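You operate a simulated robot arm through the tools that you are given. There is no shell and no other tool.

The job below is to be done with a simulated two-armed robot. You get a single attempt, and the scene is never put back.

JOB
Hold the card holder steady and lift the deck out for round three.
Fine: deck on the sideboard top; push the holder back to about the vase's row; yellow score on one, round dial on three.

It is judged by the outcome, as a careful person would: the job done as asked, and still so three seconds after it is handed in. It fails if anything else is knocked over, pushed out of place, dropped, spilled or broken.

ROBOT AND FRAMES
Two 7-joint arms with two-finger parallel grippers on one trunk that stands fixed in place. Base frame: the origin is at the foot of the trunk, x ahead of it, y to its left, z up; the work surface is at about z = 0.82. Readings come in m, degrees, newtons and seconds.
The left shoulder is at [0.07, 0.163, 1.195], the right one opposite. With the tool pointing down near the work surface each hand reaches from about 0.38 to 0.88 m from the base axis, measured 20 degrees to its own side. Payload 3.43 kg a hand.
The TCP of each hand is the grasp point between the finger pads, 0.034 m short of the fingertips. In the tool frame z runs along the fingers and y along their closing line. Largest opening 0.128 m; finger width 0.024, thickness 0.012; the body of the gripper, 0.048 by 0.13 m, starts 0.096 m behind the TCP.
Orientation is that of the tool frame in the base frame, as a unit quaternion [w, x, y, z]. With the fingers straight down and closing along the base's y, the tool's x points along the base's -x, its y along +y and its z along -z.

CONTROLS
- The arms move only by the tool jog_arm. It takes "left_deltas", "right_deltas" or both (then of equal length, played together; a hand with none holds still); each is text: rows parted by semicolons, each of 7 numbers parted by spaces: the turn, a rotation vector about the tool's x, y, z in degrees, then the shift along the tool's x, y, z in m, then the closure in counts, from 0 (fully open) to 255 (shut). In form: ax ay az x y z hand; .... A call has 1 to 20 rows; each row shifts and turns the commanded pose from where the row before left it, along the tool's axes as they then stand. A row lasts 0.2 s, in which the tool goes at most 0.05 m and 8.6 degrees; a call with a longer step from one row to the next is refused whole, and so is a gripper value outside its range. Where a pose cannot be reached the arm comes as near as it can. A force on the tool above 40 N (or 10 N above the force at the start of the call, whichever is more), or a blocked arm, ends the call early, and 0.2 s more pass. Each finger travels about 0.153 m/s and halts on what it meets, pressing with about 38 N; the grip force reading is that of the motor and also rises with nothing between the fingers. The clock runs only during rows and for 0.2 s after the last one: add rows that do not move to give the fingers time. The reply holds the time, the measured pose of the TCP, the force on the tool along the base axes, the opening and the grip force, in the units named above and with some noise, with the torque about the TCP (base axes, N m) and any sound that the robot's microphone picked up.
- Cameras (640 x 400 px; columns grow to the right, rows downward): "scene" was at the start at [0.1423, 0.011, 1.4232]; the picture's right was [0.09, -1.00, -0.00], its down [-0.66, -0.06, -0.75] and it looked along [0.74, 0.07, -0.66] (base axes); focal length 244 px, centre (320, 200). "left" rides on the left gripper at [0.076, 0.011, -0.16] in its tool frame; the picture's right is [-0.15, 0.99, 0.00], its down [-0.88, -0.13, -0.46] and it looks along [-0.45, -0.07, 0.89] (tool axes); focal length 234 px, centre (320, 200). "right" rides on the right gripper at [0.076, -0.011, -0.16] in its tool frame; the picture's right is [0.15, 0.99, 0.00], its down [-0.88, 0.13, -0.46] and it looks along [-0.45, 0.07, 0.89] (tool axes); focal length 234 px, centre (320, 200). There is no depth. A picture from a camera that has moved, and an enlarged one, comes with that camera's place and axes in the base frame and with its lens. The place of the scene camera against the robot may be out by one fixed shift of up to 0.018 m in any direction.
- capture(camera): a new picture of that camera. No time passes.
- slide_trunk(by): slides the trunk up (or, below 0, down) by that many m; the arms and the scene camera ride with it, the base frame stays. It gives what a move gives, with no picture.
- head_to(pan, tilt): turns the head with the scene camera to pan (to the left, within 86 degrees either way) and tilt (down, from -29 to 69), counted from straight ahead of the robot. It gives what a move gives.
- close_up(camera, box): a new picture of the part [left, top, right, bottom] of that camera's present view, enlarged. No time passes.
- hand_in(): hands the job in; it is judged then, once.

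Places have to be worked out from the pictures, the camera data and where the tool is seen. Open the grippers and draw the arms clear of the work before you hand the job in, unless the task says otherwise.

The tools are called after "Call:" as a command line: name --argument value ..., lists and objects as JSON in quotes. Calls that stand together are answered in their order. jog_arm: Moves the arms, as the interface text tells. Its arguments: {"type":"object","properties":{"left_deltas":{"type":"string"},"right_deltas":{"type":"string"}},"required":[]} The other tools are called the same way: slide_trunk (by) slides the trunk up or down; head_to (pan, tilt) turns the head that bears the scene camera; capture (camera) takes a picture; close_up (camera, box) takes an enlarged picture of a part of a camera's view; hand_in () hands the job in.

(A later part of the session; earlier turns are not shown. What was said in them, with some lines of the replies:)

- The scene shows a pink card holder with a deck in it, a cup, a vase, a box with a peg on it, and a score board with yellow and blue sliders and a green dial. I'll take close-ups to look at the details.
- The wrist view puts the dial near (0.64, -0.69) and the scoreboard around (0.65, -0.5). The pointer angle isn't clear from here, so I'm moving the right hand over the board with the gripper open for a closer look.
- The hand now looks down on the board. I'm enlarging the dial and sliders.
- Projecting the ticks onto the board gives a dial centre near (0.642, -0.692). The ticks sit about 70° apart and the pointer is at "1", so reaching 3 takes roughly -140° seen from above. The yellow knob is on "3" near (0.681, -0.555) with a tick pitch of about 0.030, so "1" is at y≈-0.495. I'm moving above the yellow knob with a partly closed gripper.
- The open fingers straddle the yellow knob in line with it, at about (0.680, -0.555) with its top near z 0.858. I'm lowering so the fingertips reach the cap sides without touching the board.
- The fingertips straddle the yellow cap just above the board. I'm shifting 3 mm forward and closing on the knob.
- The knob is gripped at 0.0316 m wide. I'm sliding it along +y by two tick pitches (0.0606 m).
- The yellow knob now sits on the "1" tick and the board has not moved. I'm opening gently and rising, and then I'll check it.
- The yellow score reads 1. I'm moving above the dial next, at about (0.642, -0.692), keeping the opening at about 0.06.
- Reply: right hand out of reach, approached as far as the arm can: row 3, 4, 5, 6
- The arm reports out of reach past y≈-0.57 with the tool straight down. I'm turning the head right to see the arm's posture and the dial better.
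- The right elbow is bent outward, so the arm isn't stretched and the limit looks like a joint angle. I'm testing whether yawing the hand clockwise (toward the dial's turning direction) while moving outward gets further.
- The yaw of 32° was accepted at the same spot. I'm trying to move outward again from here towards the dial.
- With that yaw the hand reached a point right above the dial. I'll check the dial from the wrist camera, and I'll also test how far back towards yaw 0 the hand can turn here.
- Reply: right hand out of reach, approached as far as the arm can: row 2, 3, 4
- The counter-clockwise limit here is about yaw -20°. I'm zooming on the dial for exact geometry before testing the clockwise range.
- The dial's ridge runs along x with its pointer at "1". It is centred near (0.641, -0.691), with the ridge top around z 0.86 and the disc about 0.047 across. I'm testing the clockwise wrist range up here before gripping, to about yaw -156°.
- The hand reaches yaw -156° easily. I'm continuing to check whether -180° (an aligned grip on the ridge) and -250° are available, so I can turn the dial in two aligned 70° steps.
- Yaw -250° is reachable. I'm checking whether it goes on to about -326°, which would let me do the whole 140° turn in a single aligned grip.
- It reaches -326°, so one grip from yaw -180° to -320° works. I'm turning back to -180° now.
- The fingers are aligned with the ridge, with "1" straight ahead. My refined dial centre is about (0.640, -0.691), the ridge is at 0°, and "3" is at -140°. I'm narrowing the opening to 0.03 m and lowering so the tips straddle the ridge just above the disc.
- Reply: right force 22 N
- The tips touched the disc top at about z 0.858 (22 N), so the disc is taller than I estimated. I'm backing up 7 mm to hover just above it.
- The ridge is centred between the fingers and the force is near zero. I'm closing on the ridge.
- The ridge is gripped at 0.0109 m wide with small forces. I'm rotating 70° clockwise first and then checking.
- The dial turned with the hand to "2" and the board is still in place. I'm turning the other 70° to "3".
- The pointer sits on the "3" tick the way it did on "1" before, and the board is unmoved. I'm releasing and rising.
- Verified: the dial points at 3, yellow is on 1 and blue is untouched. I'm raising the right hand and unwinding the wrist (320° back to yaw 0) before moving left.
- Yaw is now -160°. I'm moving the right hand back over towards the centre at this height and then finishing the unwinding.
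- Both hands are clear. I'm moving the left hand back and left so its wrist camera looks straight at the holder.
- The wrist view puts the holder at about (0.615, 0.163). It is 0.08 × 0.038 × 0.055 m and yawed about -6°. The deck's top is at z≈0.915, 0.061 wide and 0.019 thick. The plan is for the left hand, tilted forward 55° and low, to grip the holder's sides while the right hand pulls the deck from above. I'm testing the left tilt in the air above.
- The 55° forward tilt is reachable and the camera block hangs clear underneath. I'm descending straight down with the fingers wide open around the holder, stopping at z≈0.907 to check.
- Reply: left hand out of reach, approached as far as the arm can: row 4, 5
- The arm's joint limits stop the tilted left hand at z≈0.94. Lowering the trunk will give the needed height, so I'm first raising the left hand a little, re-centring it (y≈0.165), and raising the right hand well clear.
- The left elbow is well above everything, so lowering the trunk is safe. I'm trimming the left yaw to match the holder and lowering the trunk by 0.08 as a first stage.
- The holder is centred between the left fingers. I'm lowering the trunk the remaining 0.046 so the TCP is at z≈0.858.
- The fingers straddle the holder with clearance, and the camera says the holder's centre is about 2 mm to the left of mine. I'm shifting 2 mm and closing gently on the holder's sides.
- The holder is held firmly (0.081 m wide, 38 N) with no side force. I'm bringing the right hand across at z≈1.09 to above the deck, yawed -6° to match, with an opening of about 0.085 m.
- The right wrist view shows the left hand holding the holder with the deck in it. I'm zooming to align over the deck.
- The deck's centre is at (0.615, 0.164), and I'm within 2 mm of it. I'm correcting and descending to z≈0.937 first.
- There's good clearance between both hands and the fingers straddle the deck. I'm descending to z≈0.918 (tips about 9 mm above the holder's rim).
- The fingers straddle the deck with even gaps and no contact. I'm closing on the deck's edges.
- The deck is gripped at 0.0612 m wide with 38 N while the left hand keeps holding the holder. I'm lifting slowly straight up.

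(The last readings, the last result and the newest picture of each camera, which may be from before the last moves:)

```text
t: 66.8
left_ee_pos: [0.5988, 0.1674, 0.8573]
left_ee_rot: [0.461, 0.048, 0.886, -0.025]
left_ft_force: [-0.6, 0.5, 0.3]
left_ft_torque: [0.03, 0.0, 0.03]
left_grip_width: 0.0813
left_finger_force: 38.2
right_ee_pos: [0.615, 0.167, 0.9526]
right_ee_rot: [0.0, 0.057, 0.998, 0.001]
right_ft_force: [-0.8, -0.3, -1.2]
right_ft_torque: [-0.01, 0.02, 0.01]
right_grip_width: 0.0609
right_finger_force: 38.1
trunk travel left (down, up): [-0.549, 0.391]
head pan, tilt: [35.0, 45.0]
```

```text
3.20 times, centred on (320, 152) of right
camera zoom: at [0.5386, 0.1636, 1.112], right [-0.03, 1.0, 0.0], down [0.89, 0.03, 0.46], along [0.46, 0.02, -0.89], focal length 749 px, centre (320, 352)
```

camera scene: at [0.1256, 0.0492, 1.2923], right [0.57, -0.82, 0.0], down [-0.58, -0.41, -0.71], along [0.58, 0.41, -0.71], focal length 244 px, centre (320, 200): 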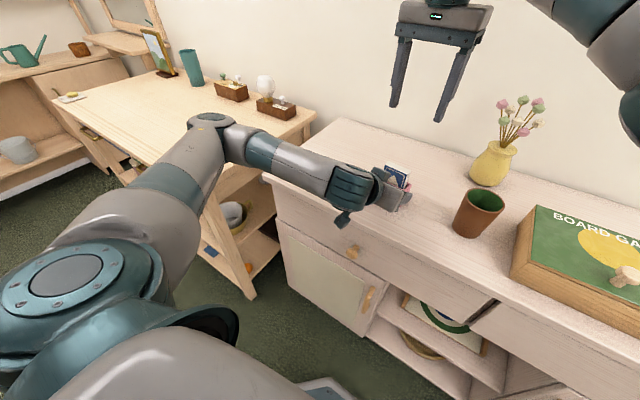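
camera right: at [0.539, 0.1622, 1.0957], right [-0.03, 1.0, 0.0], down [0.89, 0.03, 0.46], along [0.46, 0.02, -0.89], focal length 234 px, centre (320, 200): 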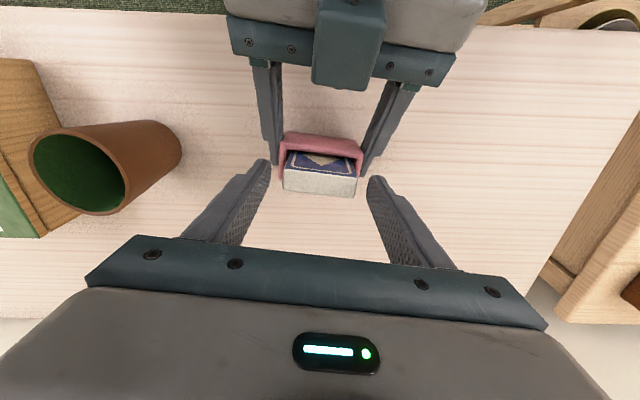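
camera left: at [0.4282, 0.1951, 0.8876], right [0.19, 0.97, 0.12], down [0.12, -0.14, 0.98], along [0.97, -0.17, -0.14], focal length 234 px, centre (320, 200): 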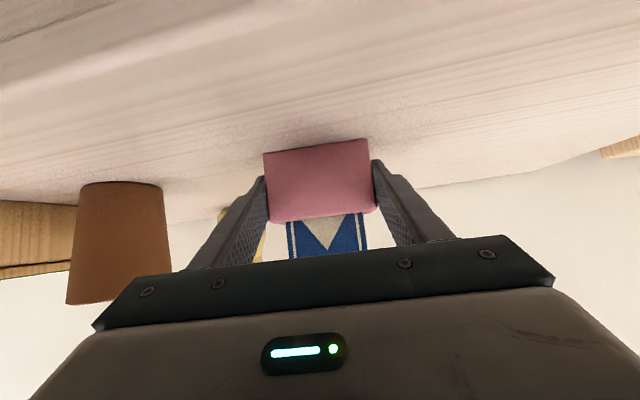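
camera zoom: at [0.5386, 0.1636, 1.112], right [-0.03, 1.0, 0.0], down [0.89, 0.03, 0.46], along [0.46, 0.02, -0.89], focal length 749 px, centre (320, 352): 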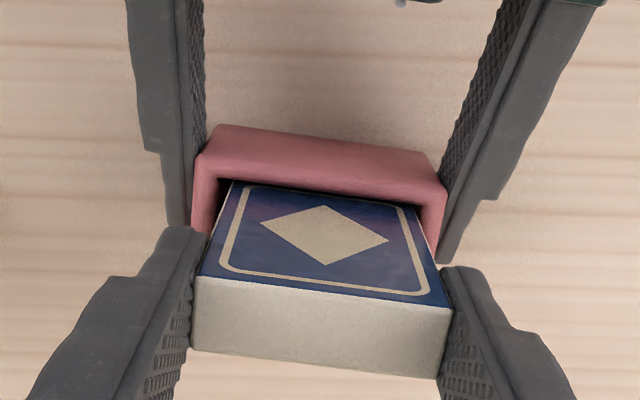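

The deck is sliding out freely and the holder stays put. I'm continuing the lift another 0.09 m to clear the holder fully.

Call:
jog_arm --right_deltas "0 0 0 0 0 -0.015 150; 0 0 0 0 0 -0.015 150; 0 0 0 0 0 -0.02 150; 0 0 0 0 0 -0.02 150; 0 0 0 0 0 -0.02 150; 0 0 0 0 0 0 150" --left_deltas "0 0 0 0 0 0 110; 0 0 0 0 0 0 110; 0 0 0 0 0 0 110; 0 0 0 0 0 0 110; 0 0 0 0 0 0 110; 0 0 0 0 0 0 110"

Call:
capture --camera "scene"

Call:
capture --camera "right"

Call:
capture --camera "left"

```text
t: 68.2
left_ee_pos: [0.5991, 0.1679, 0.8574]
left_ee_rot: [0.46, 0.048, 0.886, -0.025]
left_ft_force: [0.1, 0.3, -0.4]
left_ft_torque: [0.04, 0.0, -0.02]
left_grip_width: 0.081
left_finger_force: 37.9
right_ee_pos: [0.6159, 0.1643, 1.0424]
right_ee_rot: [0.0, 0.056, 0.998, 0.0]
right_ft_force: [0.1, -0.9, -0.6]
right_ft_torque: [-0.01, -0.01, 0.0]
right_grip_width: 0.0612
right_finger_force: 38.2
trunk travel left (down, up): [-0.549, 0.391]
head pan, tilt: [35.0, 45.0]
```

```text
taken
camera scene: at [0.1254, 0.0505, 1.2923], right [0.57, -0.82, 0.0], down [-0.58, -0.41, -0.71], along [0.58, 0.41, -0.71], focal length 244 px, centre (320, 200)
```

scene: 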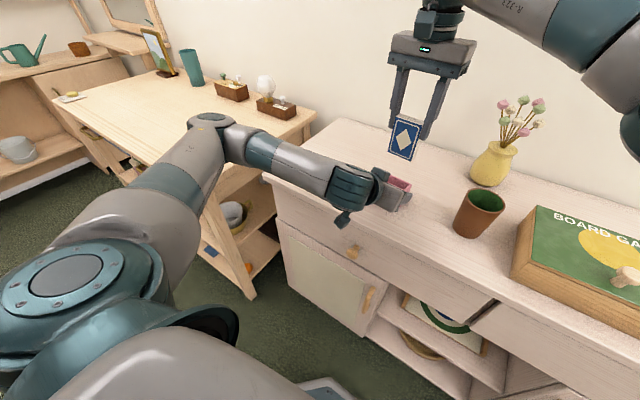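

```text
taken
camera right: at [0.5392, 0.1633, 1.2023], right [-0.03, 1.0, 0.0], down [0.89, 0.03, 0.46], along [0.46, 0.02, -0.89], focal length 234 px, centre (320, 200)
```

right: 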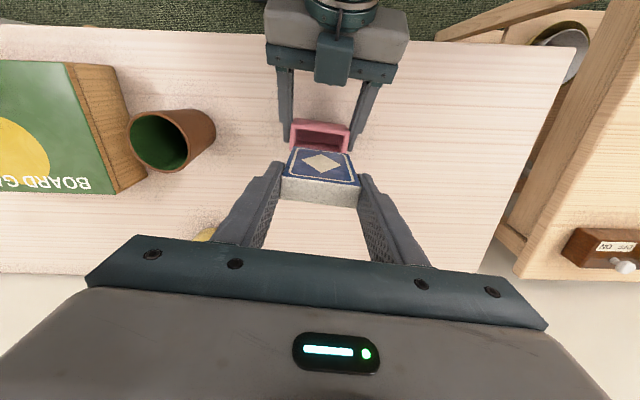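

```text
taken
camera left: at [0.4283, 0.1952, 0.8876], right [0.19, 0.97, 0.12], down [0.12, -0.14, 0.98], along [0.97, -0.17, -0.14], focal length 234 px, centre (320, 200)
```

left: 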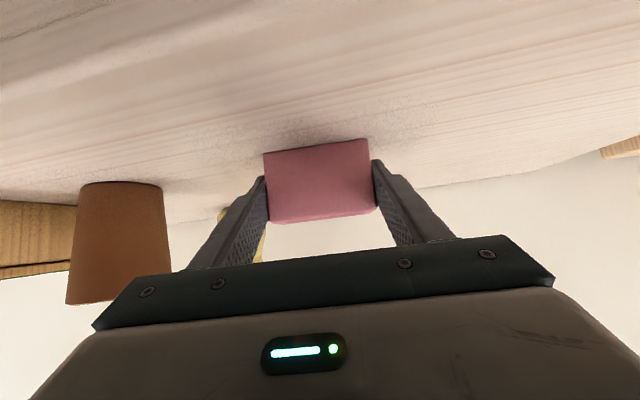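

The deck is fully out (bottom at about z 0.95) and the holder hasn't moved. I'm moving the right hand with the deck off to the right, clear of the left hand's path.

Call:
jog_arm --right_deltas "0 0 0 -0.0046 -0.0397 -0.005 150; 0 0 0 -0.0046 -0.0397 -0.005 150; 0 0 0 -0.0046 -0.0397 -0.005 150; 0 0 0 -0.0046 -0.0397 -0.005 150; 0 0 0 -0.0046 -0.0397 -0.005 150; 0 0 0 -0.0046 -0.0397 -0.005 150; 0 0 0 -0.0046 -0.0397 -0.005 150; 0 0 0 0 0 0 150"

Call:
head_to --pan 12 --tilt 40

Call:
capture --camera "scene"

```text
t: 70.0
left_ee_pos: [0.6005, 0.1668, 0.8572]
left_ee_rot: [0.461, 0.048, 0.886, -0.025]
left_ft_force: [0.6, -0.4, 1.0]
left_ft_torque: [0.04, -0.04, -0.01]
left_grip_width: 0.0813
left_finger_force: 37.5
right_ee_pos: [0.6154, -0.1131, 1.0778]
right_ee_rot: [0.0, 0.056, 0.998, -0.001]
right_ft_force: [-1.9, 0.6, 0.0]
right_ft_torque: [-0.02, -0.01, 0.02]
right_grip_width: 0.0612
right_finger_force: 37.8
trunk travel left (down, up): [-0.549, 0.391]
head pan, tilt: [35.0, 45.0]
```

```text
t: 70.9
left_ee_pos: [0.5988, 0.1671, 0.8573]
left_ee_rot: [0.461, 0.048, 0.886, -0.025]
left_ft_force: [0.7, -1.1, 0.6]
left_ft_torque: [0.03, 0.01, -0.02]
left_grip_width: 0.0815
left_finger_force: 38.5
right_ee_pos: [0.6167, -0.1141, 1.0772]
right_ee_rot: [0.0, 0.057, 0.998, 0.0]
right_ft_force: [0.9, -0.2, -0.6]
right_ft_torque: [0.05, 0.0, 0.03]
right_grip_width: 0.061
right_finger_force: 37.9
trunk travel left (down, up): [-0.549, 0.391]
head pan, tilt: [12.0, 40.0]
```

```text
taken
camera scene: at [0.1418, 0.0215, 1.2995], right [0.21, -0.98, 0.0], down [-0.63, -0.13, -0.77], along [0.75, 0.16, -0.64], focal length 244 px, centre (320, 200)
```

scene: 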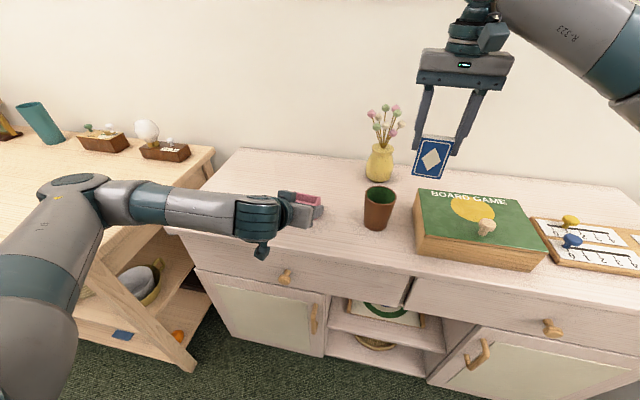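

The right hand with the deck is clear. I'm zooming on the vase to fix its row before pushing.

Call:
close_up --camera "scene" --box '[280, 130, 440, 230]'

Call:
close_up --camera "right" --box '[320, 100, 640, 300]'

```text
4.00 times, centred on (360, 180) of scene
camera zoom: at [0.1418, 0.0215, 1.2995], right [0.21, -0.98, 0.0], down [-0.63, -0.13, -0.77], along [0.75, 0.16, -0.64], focal length 977 px, centre (160, 280)
```

zoom: 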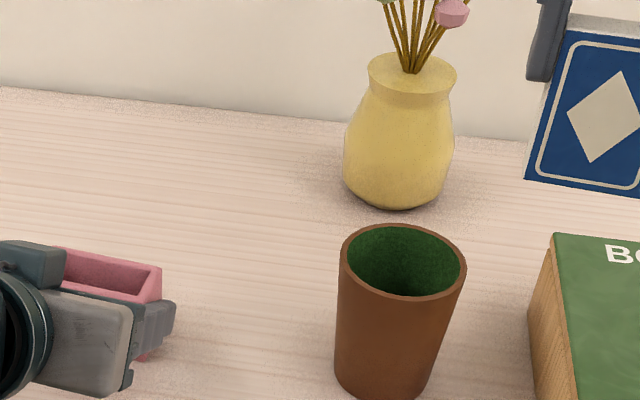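

```text
2.00 times, centred on (480, 200) of right
camera zoom: at [0.5397, -0.1171, 1.2363], right [-0.03, 1.0, 0.0], down [0.89, 0.03, 0.46], along [0.46, 0.02, -0.89], focal length 468 px, centre (0, 200)
```

zoom: 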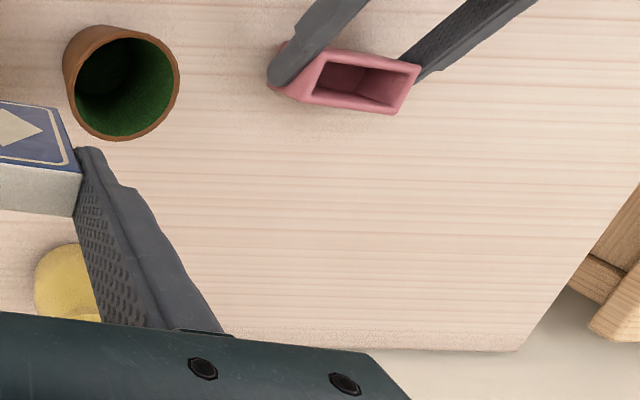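

The vase's centre is near x≈0.85, y≈-0.04 after allowing for the scene camera's offset. I'm sliding the held holder straight back by 0.235 m, with the first half now.

Call:
jog_arm --left_deltas "0 0 0 -0.0056 0.00106 0.00797 110; 0 0 0 -0.01119 0.00212 0.01595 110; 0 0 0 -0.01119 0.00212 0.01595 110; 0 0 0 -0.01119 0.00212 0.01595 110; 0 0 0 -0.01119 0.00212 0.01595 110; 0 0 0 -0.01119 0.00212 0.01595 110; 0 0 0 0 0 0 110"

Call:
capture --camera "scene"

```text
t: 72.5
left_ee_pos: [0.7071, 0.1657, 0.8585]
left_ee_rot: [0.461, 0.047, 0.886, -0.024]
left_ft_force: [0.4, -1.1, 0.4]
left_ft_torque: [0.0, 0.0, -0.02]
left_grip_width: 0.0815
left_finger_force: 38.1
right_ee_pos: [0.6155, -0.1133, 1.0762]
right_ee_rot: [0.0, 0.057, 0.998, 0.0]
right_ft_force: [0.1, -0.5, -0.6]
right_ft_torque: [-0.01, 0.01, -0.04]
right_grip_width: 0.061
right_finger_force: 38.2
trunk travel left (down, up): [-0.549, 0.391]
head pan, tilt: [12.0, 40.0]
```

```text
taken
camera scene: at [0.1417, 0.0216, 1.2995], right [0.21, -0.98, 0.0], down [-0.63, -0.13, -0.77], along [0.75, 0.16, -0.64], focal length 244 px, centre (320, 200)
```

scene: 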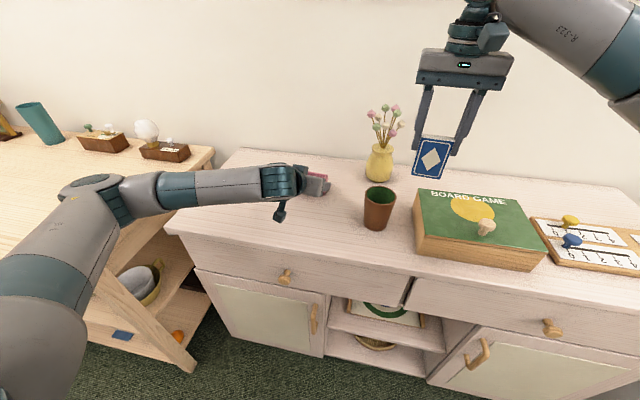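

The holder slides smoothly at constant height with almost no force. I'm pushing the remaining 0.127 m.

Call:
jog_arm --left_deltas "0 0 0 -0.01119 0.00212 0.01595 110; 0 0 0 -0.01119 0.00212 0.01595 110; 0 0 0 -0.01119 0.00212 0.01595 110; 0 0 0 -0.01119 0.00212 0.01595 110; 0 0 0 -0.01119 0.00212 0.01595 110; 0 0 0 -0.01119 0.00212 0.01595 110; 0 0 0 -0.0056 0.00106 0.00797 110; 0 0 0 0 0 0 110"

Call:
capture --camera "scene"

Call:
capture --camera "right"

Call:
capture --camera "left"

```text
t: 74.3
left_ee_pos: [0.8341, 0.1667, 0.8573]
left_ee_rot: [0.461, 0.048, 0.886, -0.025]
left_ft_force: [-0.2, 0.1, 0.4]
left_ft_torque: [-0.01, -0.01, 0.0]
left_grip_width: 0.0813
left_finger_force: 37.8
right_ee_pos: [0.616, -0.114, 1.0774]
right_ee_rot: [0.0, 0.056, 0.998, 0.0]
right_ft_force: [-0.3, 0.2, -0.6]
right_ft_torque: [0.04, -0.01, 0.03]
right_grip_width: 0.0611
right_finger_force: 37.8
trunk travel left (down, up): [-0.549, 0.391]
head pan, tilt: [12.0, 40.0]
```

```text
taken
camera scene: at [0.1419, 0.0215, 1.2995], right [0.21, -0.98, 0.0], down [-0.63, -0.13, -0.77], along [0.75, 0.16, -0.64], focal length 244 px, centre (320, 200)
```

scene: 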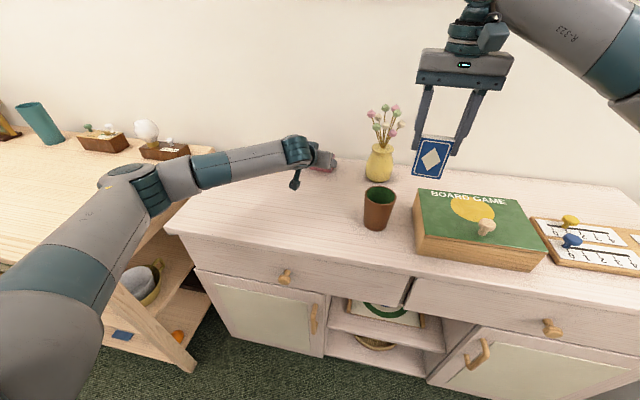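

```text
taken
camera right: at [0.5398, -0.117, 1.2363], right [-0.03, 1.0, 0.0], down [0.89, 0.03, 0.46], along [0.46, 0.02, -0.89], focal length 234 px, centre (320, 200)
```

right: 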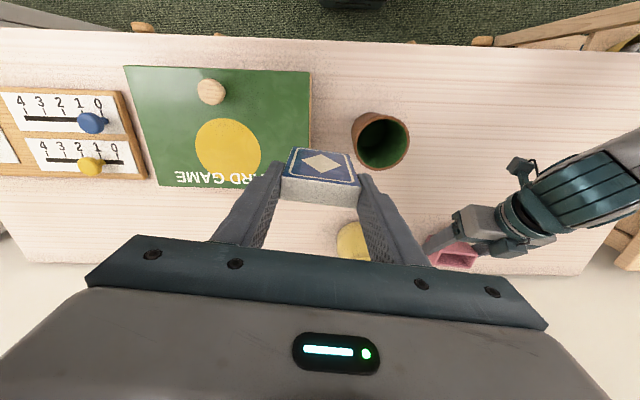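

```text
taken
camera left: at [0.6634, 0.1954, 0.888], right [0.19, 0.97, 0.12], down [0.12, -0.14, 0.98], along [0.97, -0.17, -0.14], focal length 234 px, centre (320, 200)
```

left: 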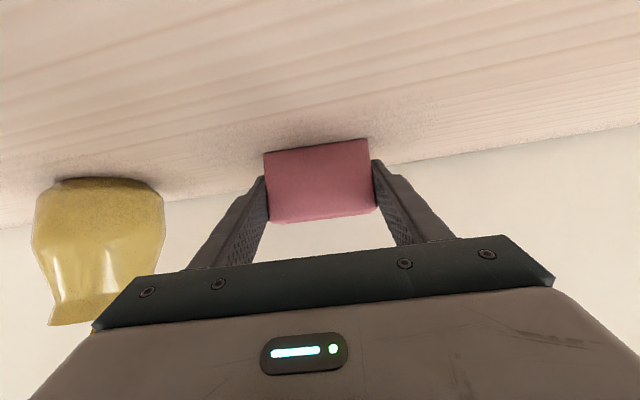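

The holder is now centred at about x≈0.85 beside the vase. I'm opening the left gripper gently and withdrawing along its own axis.

Call:
jog_arm --left_deltas "0 0 0 0 0 0 90; 0 0 0 0 0 0 60; 0 0 0 0 0 0 30; 0 0 0 0 0 0 0; 0 0 0 0 0 -0.02 0; 0 0 0 0 0 -0.03 0; 0 0 0 0 0 -0.03 0; 0 0 0 0 0 -0.04 0; 0 0 0 0 0 -0.04 0; 0 0 0 0 0 0 0"

Call:
capture --camera "left"

Call:
capture --camera "scene"

```text
t: 76.5
left_ee_pos: [0.7035, 0.1811, 0.9501]
left_ee_rot: [0.461, 0.049, 0.886, -0.025]
left_ft_force: [0.4, 0.1, -0.3]
left_ft_torque: [0.01, 0.02, -0.02]
left_grip_width: 0.128
left_finger_force: 0.1
right_ee_pos: [0.6168, -0.1152, 1.0759]
right_ee_rot: [0.0, 0.057, 0.998, 0.0]
right_ft_force: [0.0, 0.2, -0.4]
right_ft_torque: [0.0, 0.05, 0.0]
right_grip_width: 0.0613
right_finger_force: 37.5
trunk travel left (down, up): [-0.549, 0.391]
head pan, tilt: [12.0, 40.0]
```

```text
taken
camera left: at [0.5327, 0.2094, 0.9799], right [0.19, 0.97, 0.12], down [0.12, -0.14, 0.98], along [0.97, -0.17, -0.14], focal length 234 px, centre (320, 200)
```

left: 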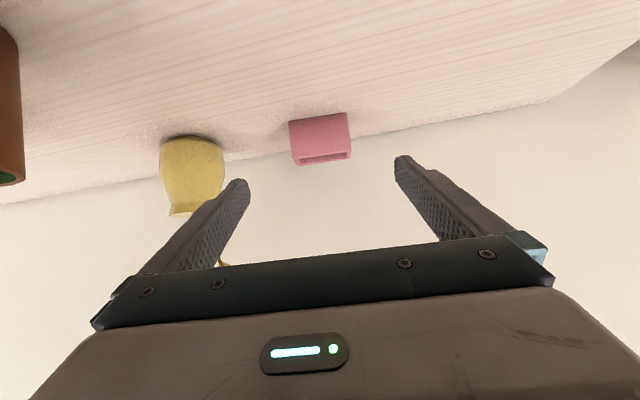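

```text
taken
camera scene: at [0.1426, 0.0214, 1.2994], right [0.21, -0.98, 0.0], down [-0.63, -0.13, -0.77], along [0.75, 0.16, -0.64], focal length 244 px, centre (320, 200)
```

scene: 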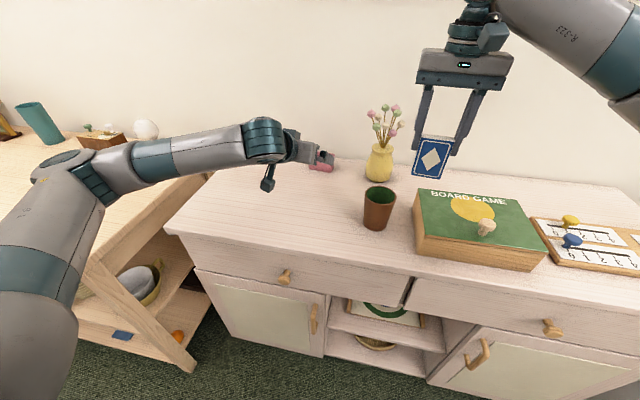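

The holder stays put beside the vase. I'm moving the left arm back, left and up, out of the right hand's working area.

Call:
jog_arm --left_deltas "0 0 0 -0.0015 0.0201 -0.0385 0; 0 0 0 -0.0015 0.0201 -0.0385 0; 0 0 0 -0.0015 0.0201 -0.0385 0; 0 0 0 -0.0015 0.0201 -0.0385 0; 0 0 0 -0.0015 0.0201 -0.0385 0; 0 0 0 -0.0015 0.0201 -0.0385 0; 0 0 0 0 0 0 0"

Call:
capture --camera "scene"

Call:
close_up --camera "scene" --box '[280, 110, 440, 210]'

```text
t: 78.1
left_ee_pos: [0.5347, 0.3204, 1.0901]
left_ee_rot: [0.46, 0.048, 0.886, -0.025]
left_ft_force: [0.2, 0.4, 0.4]
left_ft_torque: [-0.01, -0.04, 0.01]
left_grip_width: 0.128
left_finger_force: 0.0
right_ee_pos: [0.6163, -0.1152, 1.0757]
right_ee_rot: [-0.001, 0.057, 0.998, 0.0]
right_ft_force: [1.0, -0.1, -0.3]
right_ft_torque: [0.01, 0.03, -0.02]
right_grip_width: 0.0611
right_finger_force: 38.4
trunk travel left (down, up): [-0.549, 0.391]
head pan, tilt: [12.0, 40.0]
```

```text
taken
camera scene: at [0.1428, 0.021, 1.2994], right [0.21, -0.98, 0.0], down [-0.63, -0.13, -0.77], along [0.75, 0.16, -0.64], focal length 244 px, centre (320, 200)
```

scene: 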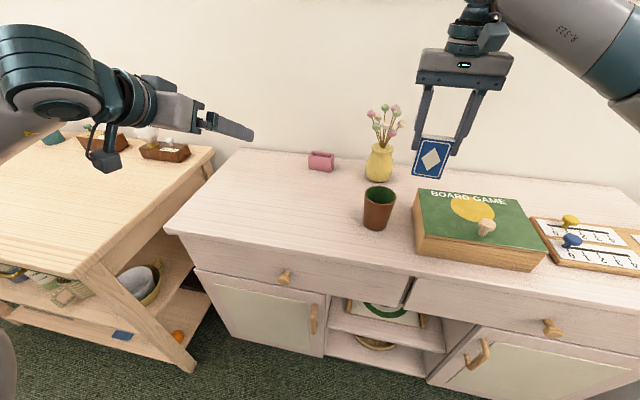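

```text
4.00 times, centred on (360, 160) of scene
camera zoom: at [0.1428, 0.021, 1.2994], right [0.21, -0.98, 0.0], down [-0.63, -0.13, -0.77], along [0.75, 0.16, -0.64], focal length 977 px, centre (160, 360)
```

zoom: 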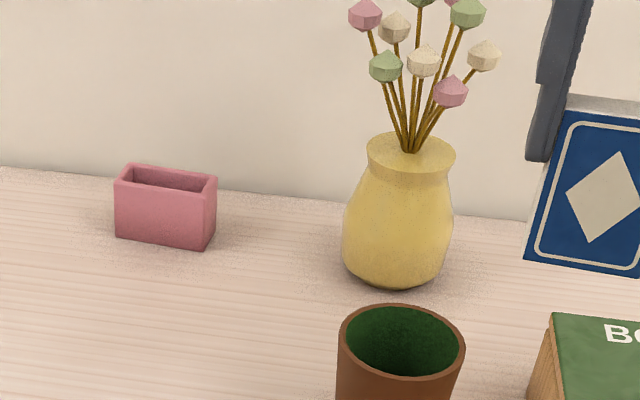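

Holder and vase now line up to within about a centimetre. Next I'll lay the deck flat where the holder used to be, so I'm carrying it above that spot, shifting the left hand further away, and yawing the right hand.

Call:
jog_arm --right_deltas "0 0 0 0.0067 0.0353 0 150; 0 0 0 0.0067 0.0353 0 150; 0 0 0 0.0067 0.0353 0 150; 0 0 0 0.0067 0.0353 0 150; 0 0 0 0.0067 0.0353 0 150; 0 0 0 0.0067 0.0353 0 150; 0 0 -6.6 0 0 0 150; 0 0 -6.6 0 0 0 150; 0 0 -6.6 0 0 0 150; 0 0 -6.6 0 0 0 150; 0 0 0 0 0 0 150" --left_deltas "0 0 0 0 0.0134 0 0; 0 0 0 0 0.0134 0 0; 0 0 0 0 0.0134 0 0; 0 0 0 0 0.0134 0 0; 0 0 0 0 0.0134 0 0; 0 0 0 0 0.0134 0 0; 0 0 0 0 0 0 0; 0 0 0 0 0 0 0; 0 0 0 0 0 0 0; 0 0 0 0 0 0 0; 0 0 0 0 0 0 0"

Call:
capture --camera "scene"

```text
t: 80.5
left_ee_pos: [0.5423, 0.4008, 1.0898]
left_ee_rot: [0.461, 0.048, 0.886, -0.025]
left_ft_force: [0.0, -0.1, 0.2]
left_ft_torque: [0.03, 0.0, 0.0]
left_grip_width: 0.1281
left_finger_force: 0.1
right_ee_pos: [0.5993, 0.102, 1.0776]
right_ee_rot: [0.0, -0.174, 0.985, 0.0]
right_ft_force: [-0.8, -0.4, -0.5]
right_ft_torque: [-0.06, -0.05, 0.03]
right_grip_width: 0.0613
right_finger_force: 37.6
trunk travel left (down, up): [-0.549, 0.391]
head pan, tilt: [12.0, 40.0]
```

```text
taken
camera scene: at [0.1418, 0.0218, 1.2995], right [0.21, -0.98, 0.0], down [-0.63, -0.13, -0.77], along [0.75, 0.16, -0.64], focal length 244 px, centre (320, 200)
```

scene: 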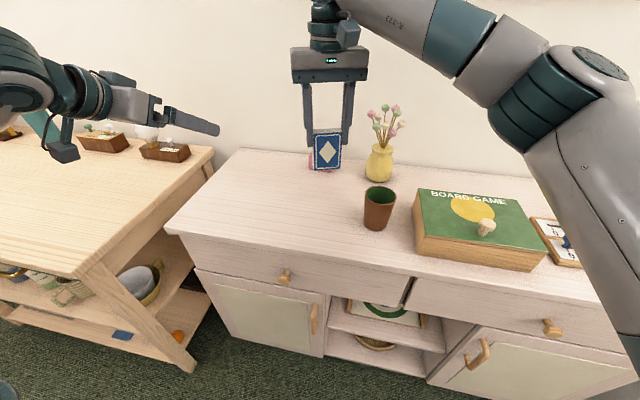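

The deck is upright over free space with yaw +20°. I'm tilting the hand forward 60° in the air so the deck lies nearly flat.

Call:
jog_arm --right_deltas "0 -7.5 0 0 0 0 150; 0 -7.5 0 0 0 0 150; 0 -7.5 0 0 0 0 150; 0 -7.5 0 0 0 0 150; 0 -7.5 0 0 0 0 150; 0 -7.5 0 0 0 0 150; 0 -7.5 0 0 0 0 150; 0 -7.5 0 0 0 0 150; 0 0 0 0 0 0 150"

Call:
capture --camera "scene"

Call:
capture --camera "right"

```text
t: 82.5
left_ee_pos: [0.5423, 0.4013, 1.0894]
left_ee_rot: [0.462, 0.048, 0.885, -0.025]
left_ft_force: [0.3, 0.0, -0.2]
left_ft_torque: [-0.02, 0.03, 0.04]
left_grip_width: 0.128
left_finger_force: 0.0
right_ee_pos: [0.6002, 0.1016, 1.0771]
right_ee_rot: [0.492, -0.15, 0.853, 0.087]
right_ft_force: [0.7, 0.0, -0.5]
right_ft_torque: [-0.03, -0.01, 0.0]
right_grip_width: 0.0525
right_finger_force: 0.0
trunk travel left (down, up): [-0.549, 0.391]
head pan, tilt: [12.0, 40.0]
```

```text
taken
camera scene: at [0.1417, 0.0217, 1.2995], right [0.21, -0.98, 0.0], down [-0.63, -0.13, -0.77], along [0.75, 0.16, -0.64], focal length 244 px, centre (320, 200)
```

scene: 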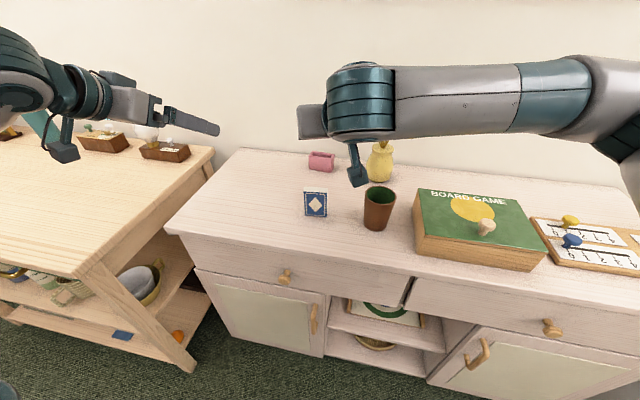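

```text
taken
camera right: at [0.4384, 0.0307, 1.0915], right [-0.41, 0.91, -0.13], down [0.0, 0.14, 0.99], along [0.91, 0.4, -0.05], focal length 234 px, centre (320, 200)
```

right: 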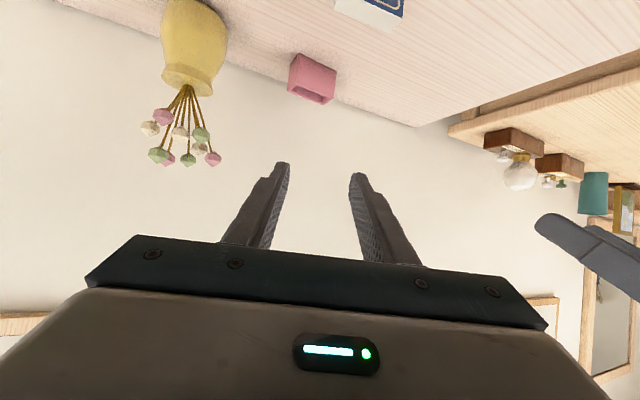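

The grip reading fell to zero: the deck slipped out of the fingers during the tilt and is now on the sideboard. I'm zooming in to see how it lies and whether anything was disturbed.

Call:
close_up --camera "scene" --box '[260, 150, 420, 250]'

Call:
close_up --camera "scene" --box '[296, 175, 344, 225]'

Call:
close_up --camera "right" --box '[280, 0, 480, 125]'

```text
4.00 times, centred on (340, 200) of scene
camera zoom: at [0.1417, 0.0217, 1.2995], right [0.21, -0.98, 0.0], down [-0.63, -0.13, -0.77], along [0.75, 0.16, -0.64], focal length 977 px, centre (240, 200)
```

zoom: 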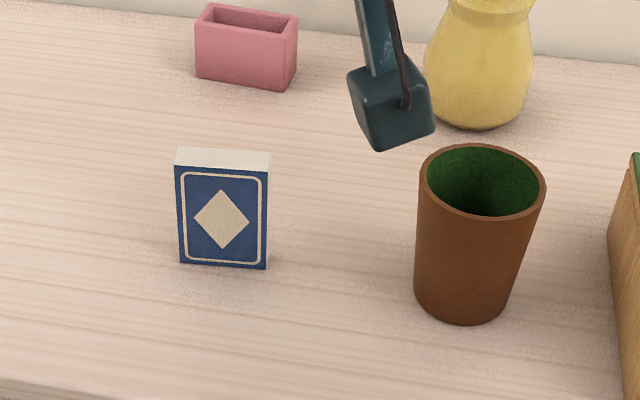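

```text
8.00 times, centred on (320, 200) of scene
camera zoom: at [0.1417, 0.0217, 1.2995], right [0.21, -0.98, 0.0], down [-0.63, -0.13, -0.77], along [0.75, 0.16, -0.64], focal length 1955 px, centre (320, 200)
```

zoom: 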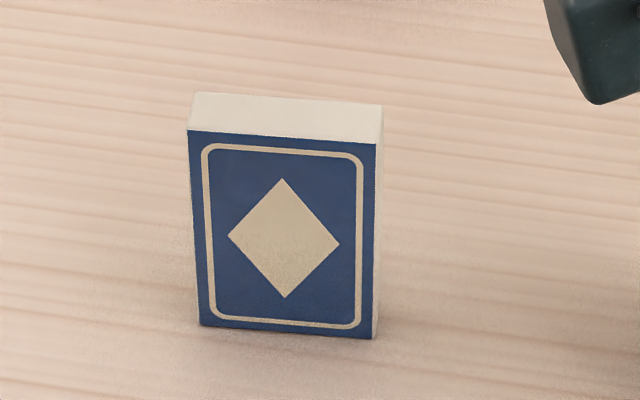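

```text
3.20 times, centred on (380, 62) of right
camera zoom: at [0.4384, 0.0307, 1.0915], right [-0.41, 0.91, -0.13], down [0.0, 0.14, 0.99], along [0.91, 0.4, -0.05], focal length 749 px, centre (128, 640)
```

zoom: 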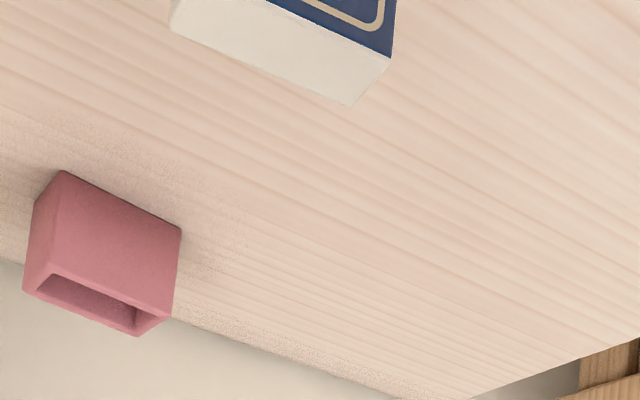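

The deck seems to have landed standing upright, and everything else looks undisturbed. I'm letting a moment pass with no motion to see whether it is stable.

Call:
jog_arm --right_deltas "0 0 0 0 0 0 150; 0 0 0 0 0 0 150; 0 0 0 0 0 0 150"

Call:
close_up --camera "scene" --box '[260, 150, 420, 250]'

Call:
capture --camera "scene"

```text
t: 83.3
left_ee_pos: [0.5434, 0.4011, 1.0895]
left_ee_rot: [0.461, 0.048, 0.886, -0.025]
left_ft_force: [0.6, 0.4, 0.3]
left_ft_torque: [0.0, -0.03, -0.02]
left_grip_width: 0.1279
left_finger_force: 0.1
right_ee_pos: [0.5995, 0.1018, 1.0777]
right_ee_rot: [0.493, -0.149, 0.853, 0.087]
right_ft_force: [0.0, 0.1, 0.0]
right_ft_torque: [0.02, 0.01, 0.03]
right_grip_width: 0.0526
right_finger_force: 0.1
trunk travel left (down, up): [-0.549, 0.391]
head pan, tilt: [12.0, 40.0]
```

```text
4.00 times, centred on (340, 200) of scene
camera zoom: at [0.1417, 0.0216, 1.2995], right [0.21, -0.98, 0.0], down [-0.63, -0.13, -0.77], along [0.75, 0.16, -0.64], focal length 977 px, centre (240, 200)
```

zoom: 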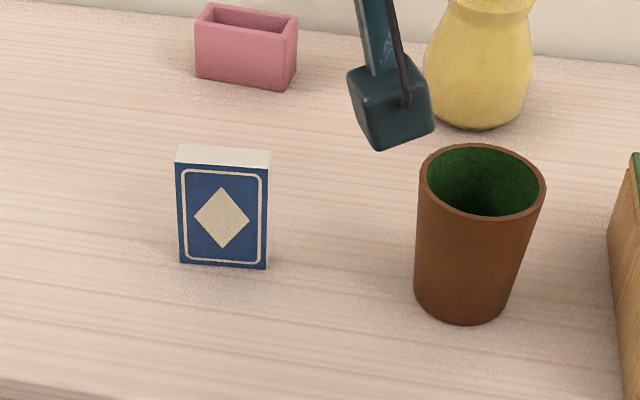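

```text
taken
camera scene: at [0.1417, 0.0216, 1.2995], right [0.21, -0.98, 0.0], down [-0.63, -0.13, -0.77], along [0.75, 0.16, -0.64], focal length 244 px, centre (320, 200)
```

scene: 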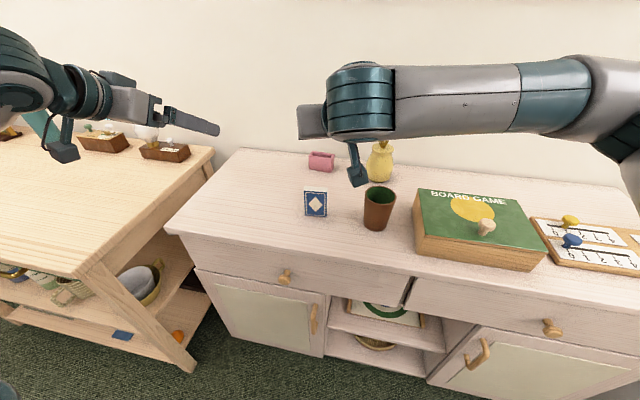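

The deck stands steady, unchanged over time, on the sideboard top near (0.61, 0.13). The holder, vase, cup and box are undisturbed. Handling it again would only risk toppling it, so I'm leaving it there. I'm un-tilting the right hand well above it first.

Call:
jog_arm --right_deltas "0 7.5 0 0 0 0 150; 0 7.5 0 0 0 0 150; 0 7.5 0 0 0 0 150; 0 7.5 0 0 0 0 150; 0 7.5 0 0 0 0 150; 0 7.5 0 0 0 0 150; 0 7.5 0 0 0 0 150; 0 7.5 0 0 0 0 150; 0 0 0 0 0 0 150"

Call:
capture --camera "scene"

Call:
capture --camera "right"

```text
t: 85.3
left_ee_pos: [0.543, 0.3995, 1.0893]
left_ee_rot: [0.461, 0.048, 0.886, -0.025]
left_ft_force: [-0.5, -0.5, 0.1]
left_ft_torque: [0.01, 0.04, 0.02]
left_grip_width: 0.1282
left_finger_force: 0.1
right_ee_pos: [0.599, 0.0994, 1.0781]
right_ee_rot: [0.0, -0.173, 0.985, 0.0]
right_ft_force: [-0.4, 0.4, 0.2]
right_ft_torque: [0.0, -0.03, -0.03]
right_grip_width: 0.0527
right_finger_force: 0.1
trunk travel left (down, up): [-0.549, 0.391]
head pan, tilt: [12.0, 40.0]
```

```text
taken
camera scene: at [0.1414, 0.021, 1.2996], right [0.21, -0.98, 0.0], down [-0.63, -0.13, -0.77], along [0.75, 0.16, -0.64], focal length 244 px, centre (320, 200)
```

scene: 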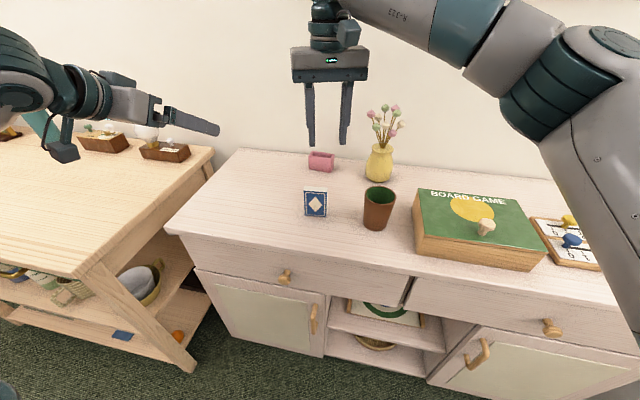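

```text
taken
camera right: at [0.5323, 0.0642, 1.2378], right [-0.47, 0.88, 0.0], down [0.78, 0.42, 0.45], along [0.4, 0.22, -0.89], focal length 234 px, centre (320, 200)
```

right: 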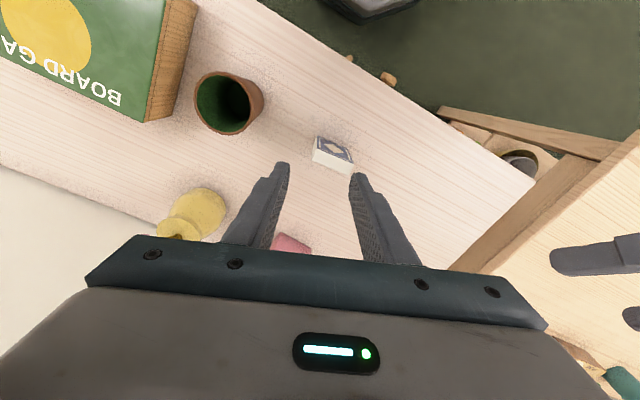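

The deck remains standing undisturbed. I'm turning the right hand back and carrying it right and up to its start area, opening the gripper at the end.

Call:
jog_arm --right_deltas "0 0 8.3 0 0 0 150; 0 0 8.3 0 0 0 150; 0 0 8.3 0 0 0 150; 0 0 0 -0.0036 -0.0408 -0.0036 150; 0 0 0 -0.0036 -0.0408 -0.0036 150; 0 0 0 -0.0036 -0.0408 -0.0036 150; 0 0 0 -0.0036 -0.0408 -0.0036 150; 0 0 0 -0.0036 -0.0408 -0.0036 150; 0 0 0 -0.0036 -0.0408 -0.0036 150; 0 0 0 -0.0036 -0.0408 -0.0036 150; 0 0 0 -0.0036 -0.0408 -0.0036 150; 0 0 0 -0.0036 -0.0408 -0.0036 150; 0 0 0 -0.0036 -0.0408 -0.0036 100; 0 0 0 -0.0036 -0.0408 -0.0036 50; 0 0 0 0 0 0 0; 0 0 0 0 0 0 0"

Call:
slide_trunk --by 0.126

Call:
capture --camera "scene"

Call:
capture --camera "right"

```text
t: 88.7
left_ee_pos: [0.5433, 0.4009, 1.0888]
left_ee_rot: [0.461, 0.048, 0.886, -0.025]
left_ft_force: [0.4, 0.2, -0.1]
left_ft_torque: [0.04, -0.01, -0.01]
left_grip_width: 0.1278
left_finger_force: 0.0
right_ee_pos: [0.6003, -0.3493, 1.1181]
right_ee_rot: [0.0, 0.043, 0.999, 0.0]
right_ft_force: [-0.1, -0.4, -0.3]
right_ft_torque: [0.0, -0.02, 0.02]
right_grip_width: 0.1281
right_finger_force: 0.1
trunk travel left (down, up): [-0.549, 0.391]
head pan, tilt: [12.0, 40.0]
```

```text
t: 90.3
left_ee_pos: [0.5434, 0.4008, 1.2148]
left_ee_rot: [0.461, 0.048, 0.885, -0.025]
left_ft_force: [0.4, -0.2, -0.9]
left_ft_torque: [0.02, 0.0, -0.04]
left_grip_width: 0.1278
left_finger_force: 0.3
right_ee_pos: [0.6025, -0.3496, 1.2434]
right_ee_rot: [0.0, 0.043, 0.999, 0.0]
right_ft_force: [0.2, 1.0, -0.3]
right_ft_torque: [-0.01, -0.04, -0.03]
right_grip_width: 0.1278
right_finger_force: 0.1
trunk travel left (down, up): [-0.675, 0.265]
head pan, tilt: [12.0, 40.0]
```

```text
taken
camera scene: at [0.1419, 0.0215, 1.4255], right [0.21, -0.98, 0.0], down [-0.63, -0.13, -0.77], along [0.75, 0.16, -0.64], focal length 244 px, centre (320, 200)
```

scene: 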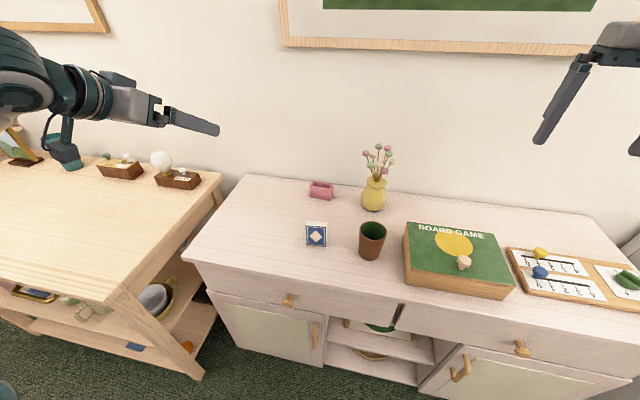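

```text
taken
camera right: at [0.5255, -0.3541, 1.4028], right [-0.06, 1.0, 0.0], down [0.89, 0.05, 0.46], along [0.45, 0.03, -0.89], focal length 234 px, centre (320, 200)
```

right: 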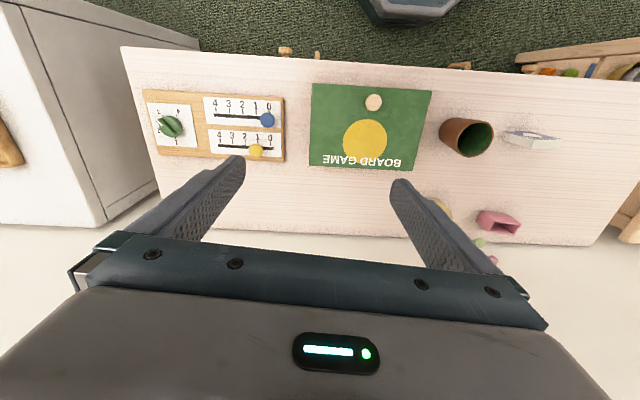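

Both arms are clear and open. I'm doing final checks on the score, dial, holder row and deck.

Call:
close_up --camera "scene" --box '[280, 140, 440, 265]'

Call:
close_up --camera "right" --box '[136, 80, 296, 180]'

Call:
close_up --camera "right" --box '[420, 100, 580, 270]'

```text
3.20 times, centred on (360, 202) of scene
camera zoom: at [0.1419, 0.0215, 1.4255], right [0.21, -0.98, 0.0], down [-0.63, -0.13, -0.77], along [0.75, 0.16, -0.64], focal length 782 px, centre (192, 192)
```

zoom: 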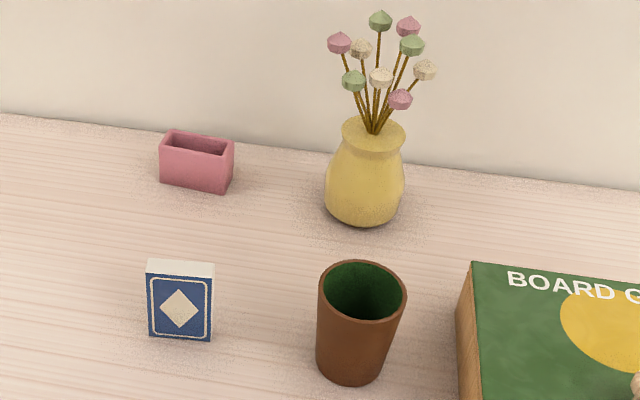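

```text
4.00 times, centred on (216, 130) of right
camera zoom: at [0.5255, -0.3541, 1.4028], right [-0.06, 1.0, 0.0], down [0.89, 0.05, 0.46], along [0.45, 0.03, -0.89], focal length 937 px, centre (736, 480)
```

zoom: 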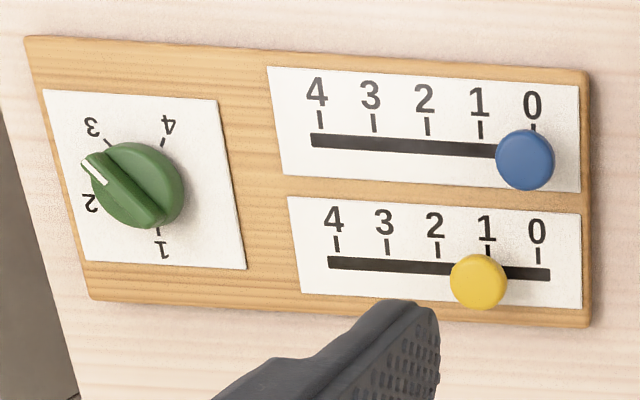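

```text
2.35 times, centred on (500, 185) of right
camera zoom: at [0.5255, -0.3541, 1.4028], right [-0.06, 1.0, 0.0], down [0.89, 0.05, 0.46], along [0.45, 0.03, -0.89], focal length 551 px, centre (-104, 235)
```

zoom: 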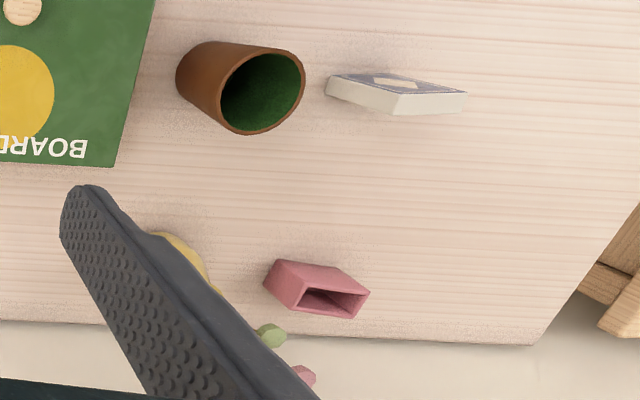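

Score 1 and the holder row look right. The dial is seen obliquely here, so I'm zooming on it once more from both cameras to confirm 3.

Call:
head_to --pan -40 --tilt 35

Call:
close_up --camera "right" --box '[144, 98, 208, 148]'

Call:
close_up --camera "scene" --box '[304, 175, 400, 235]'

```text
t: 91.5
left_ee_pos: [0.5419, 0.4013, 1.2157]
left_ee_rot: [0.461, 0.048, 0.886, -0.025]
left_ft_force: [-0.1, -0.8, 0.2]
left_ft_torque: [-0.02, 0.0, 0.03]
left_grip_width: 0.1279
left_finger_force: 0.0
right_ee_pos: [0.6013, -0.348, 1.2436]
right_ee_rot: [0.001, 0.044, 0.999, 0.001]
right_ft_force: [0.3, -0.5, 0.0]
right_ft_torque: [-0.01, 0.0, 0.0]
right_grip_width: 0.1282
right_finger_force: 0.2
trunk travel left (down, up): [-0.675, 0.265]
head pan, tilt: [-40.0, 35.0]
```

```text
8.00 times, centred on (176, 123) of right
camera zoom: at [0.5254, -0.3541, 1.4029], right [-0.06, 1.0, 0.0], down [0.89, 0.05, 0.46], along [0.45, 0.03, -0.89], focal length 1873 px, centre (1472, 816)
```

zoom: 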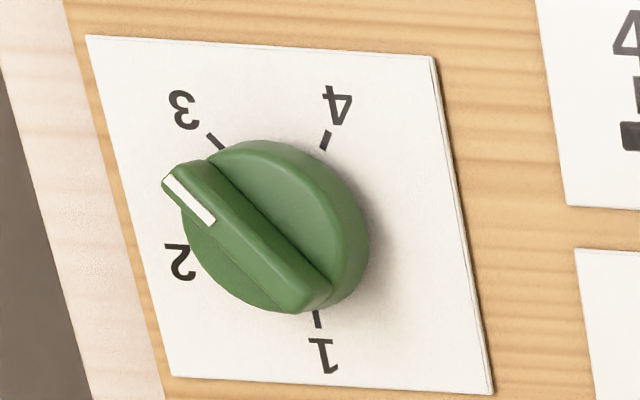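

```text
6.67 times, centred on (352, 205) of scene
camera zoom: at [0.1262, -0.0528, 1.4331], right [-0.64, -0.77, 0.0], down [-0.44, 0.37, -0.82], along [0.63, -0.53, -0.57], focal length 1629 px, centre (107, 167)
```

zoom: 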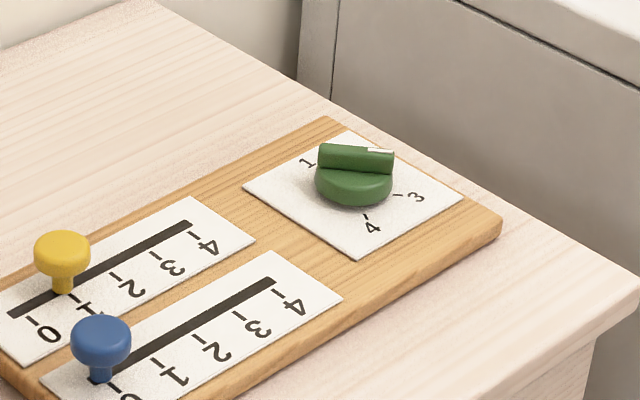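

Measured in this view, the pointer is at about -138.5° and the "3" tick at about -140°, so the dial reads 3. Yellow is on 1, the holder is level with the vase, and the deck stands still on the sideboard. Both grippers are open and clear, so I'm handing in.

Call:
hand_in

```text
The job is handed in.
```

The job is handed in, with one slip: the deck fell out of the right gripper while I was tilting it to lay it flat. It dropped roughly 0.1 m and landed standing on its end on the sideboard, and nothing else was hit. I left it standing because handling it again risked toppling it, and it stayed upright until I handed in.

- **Deck:** I held the card holder with the left hand and pulled the deck out with the right. The holder did not move.
- **Holder:** I slid it straight back about 0.235 m. By my estimate its centre is within 1–2 cm of the vase's row.
- **Score:** the yellow slider is on 1. The blue slider is still on 0.
- **Round dial:** it was on 1, not 2, when I started. I turned it about 140° to 3, and its pointer is within about 2° of the mark.

The vase, cup, game box and score board are where they were. Both grippers are open and clear of the work.
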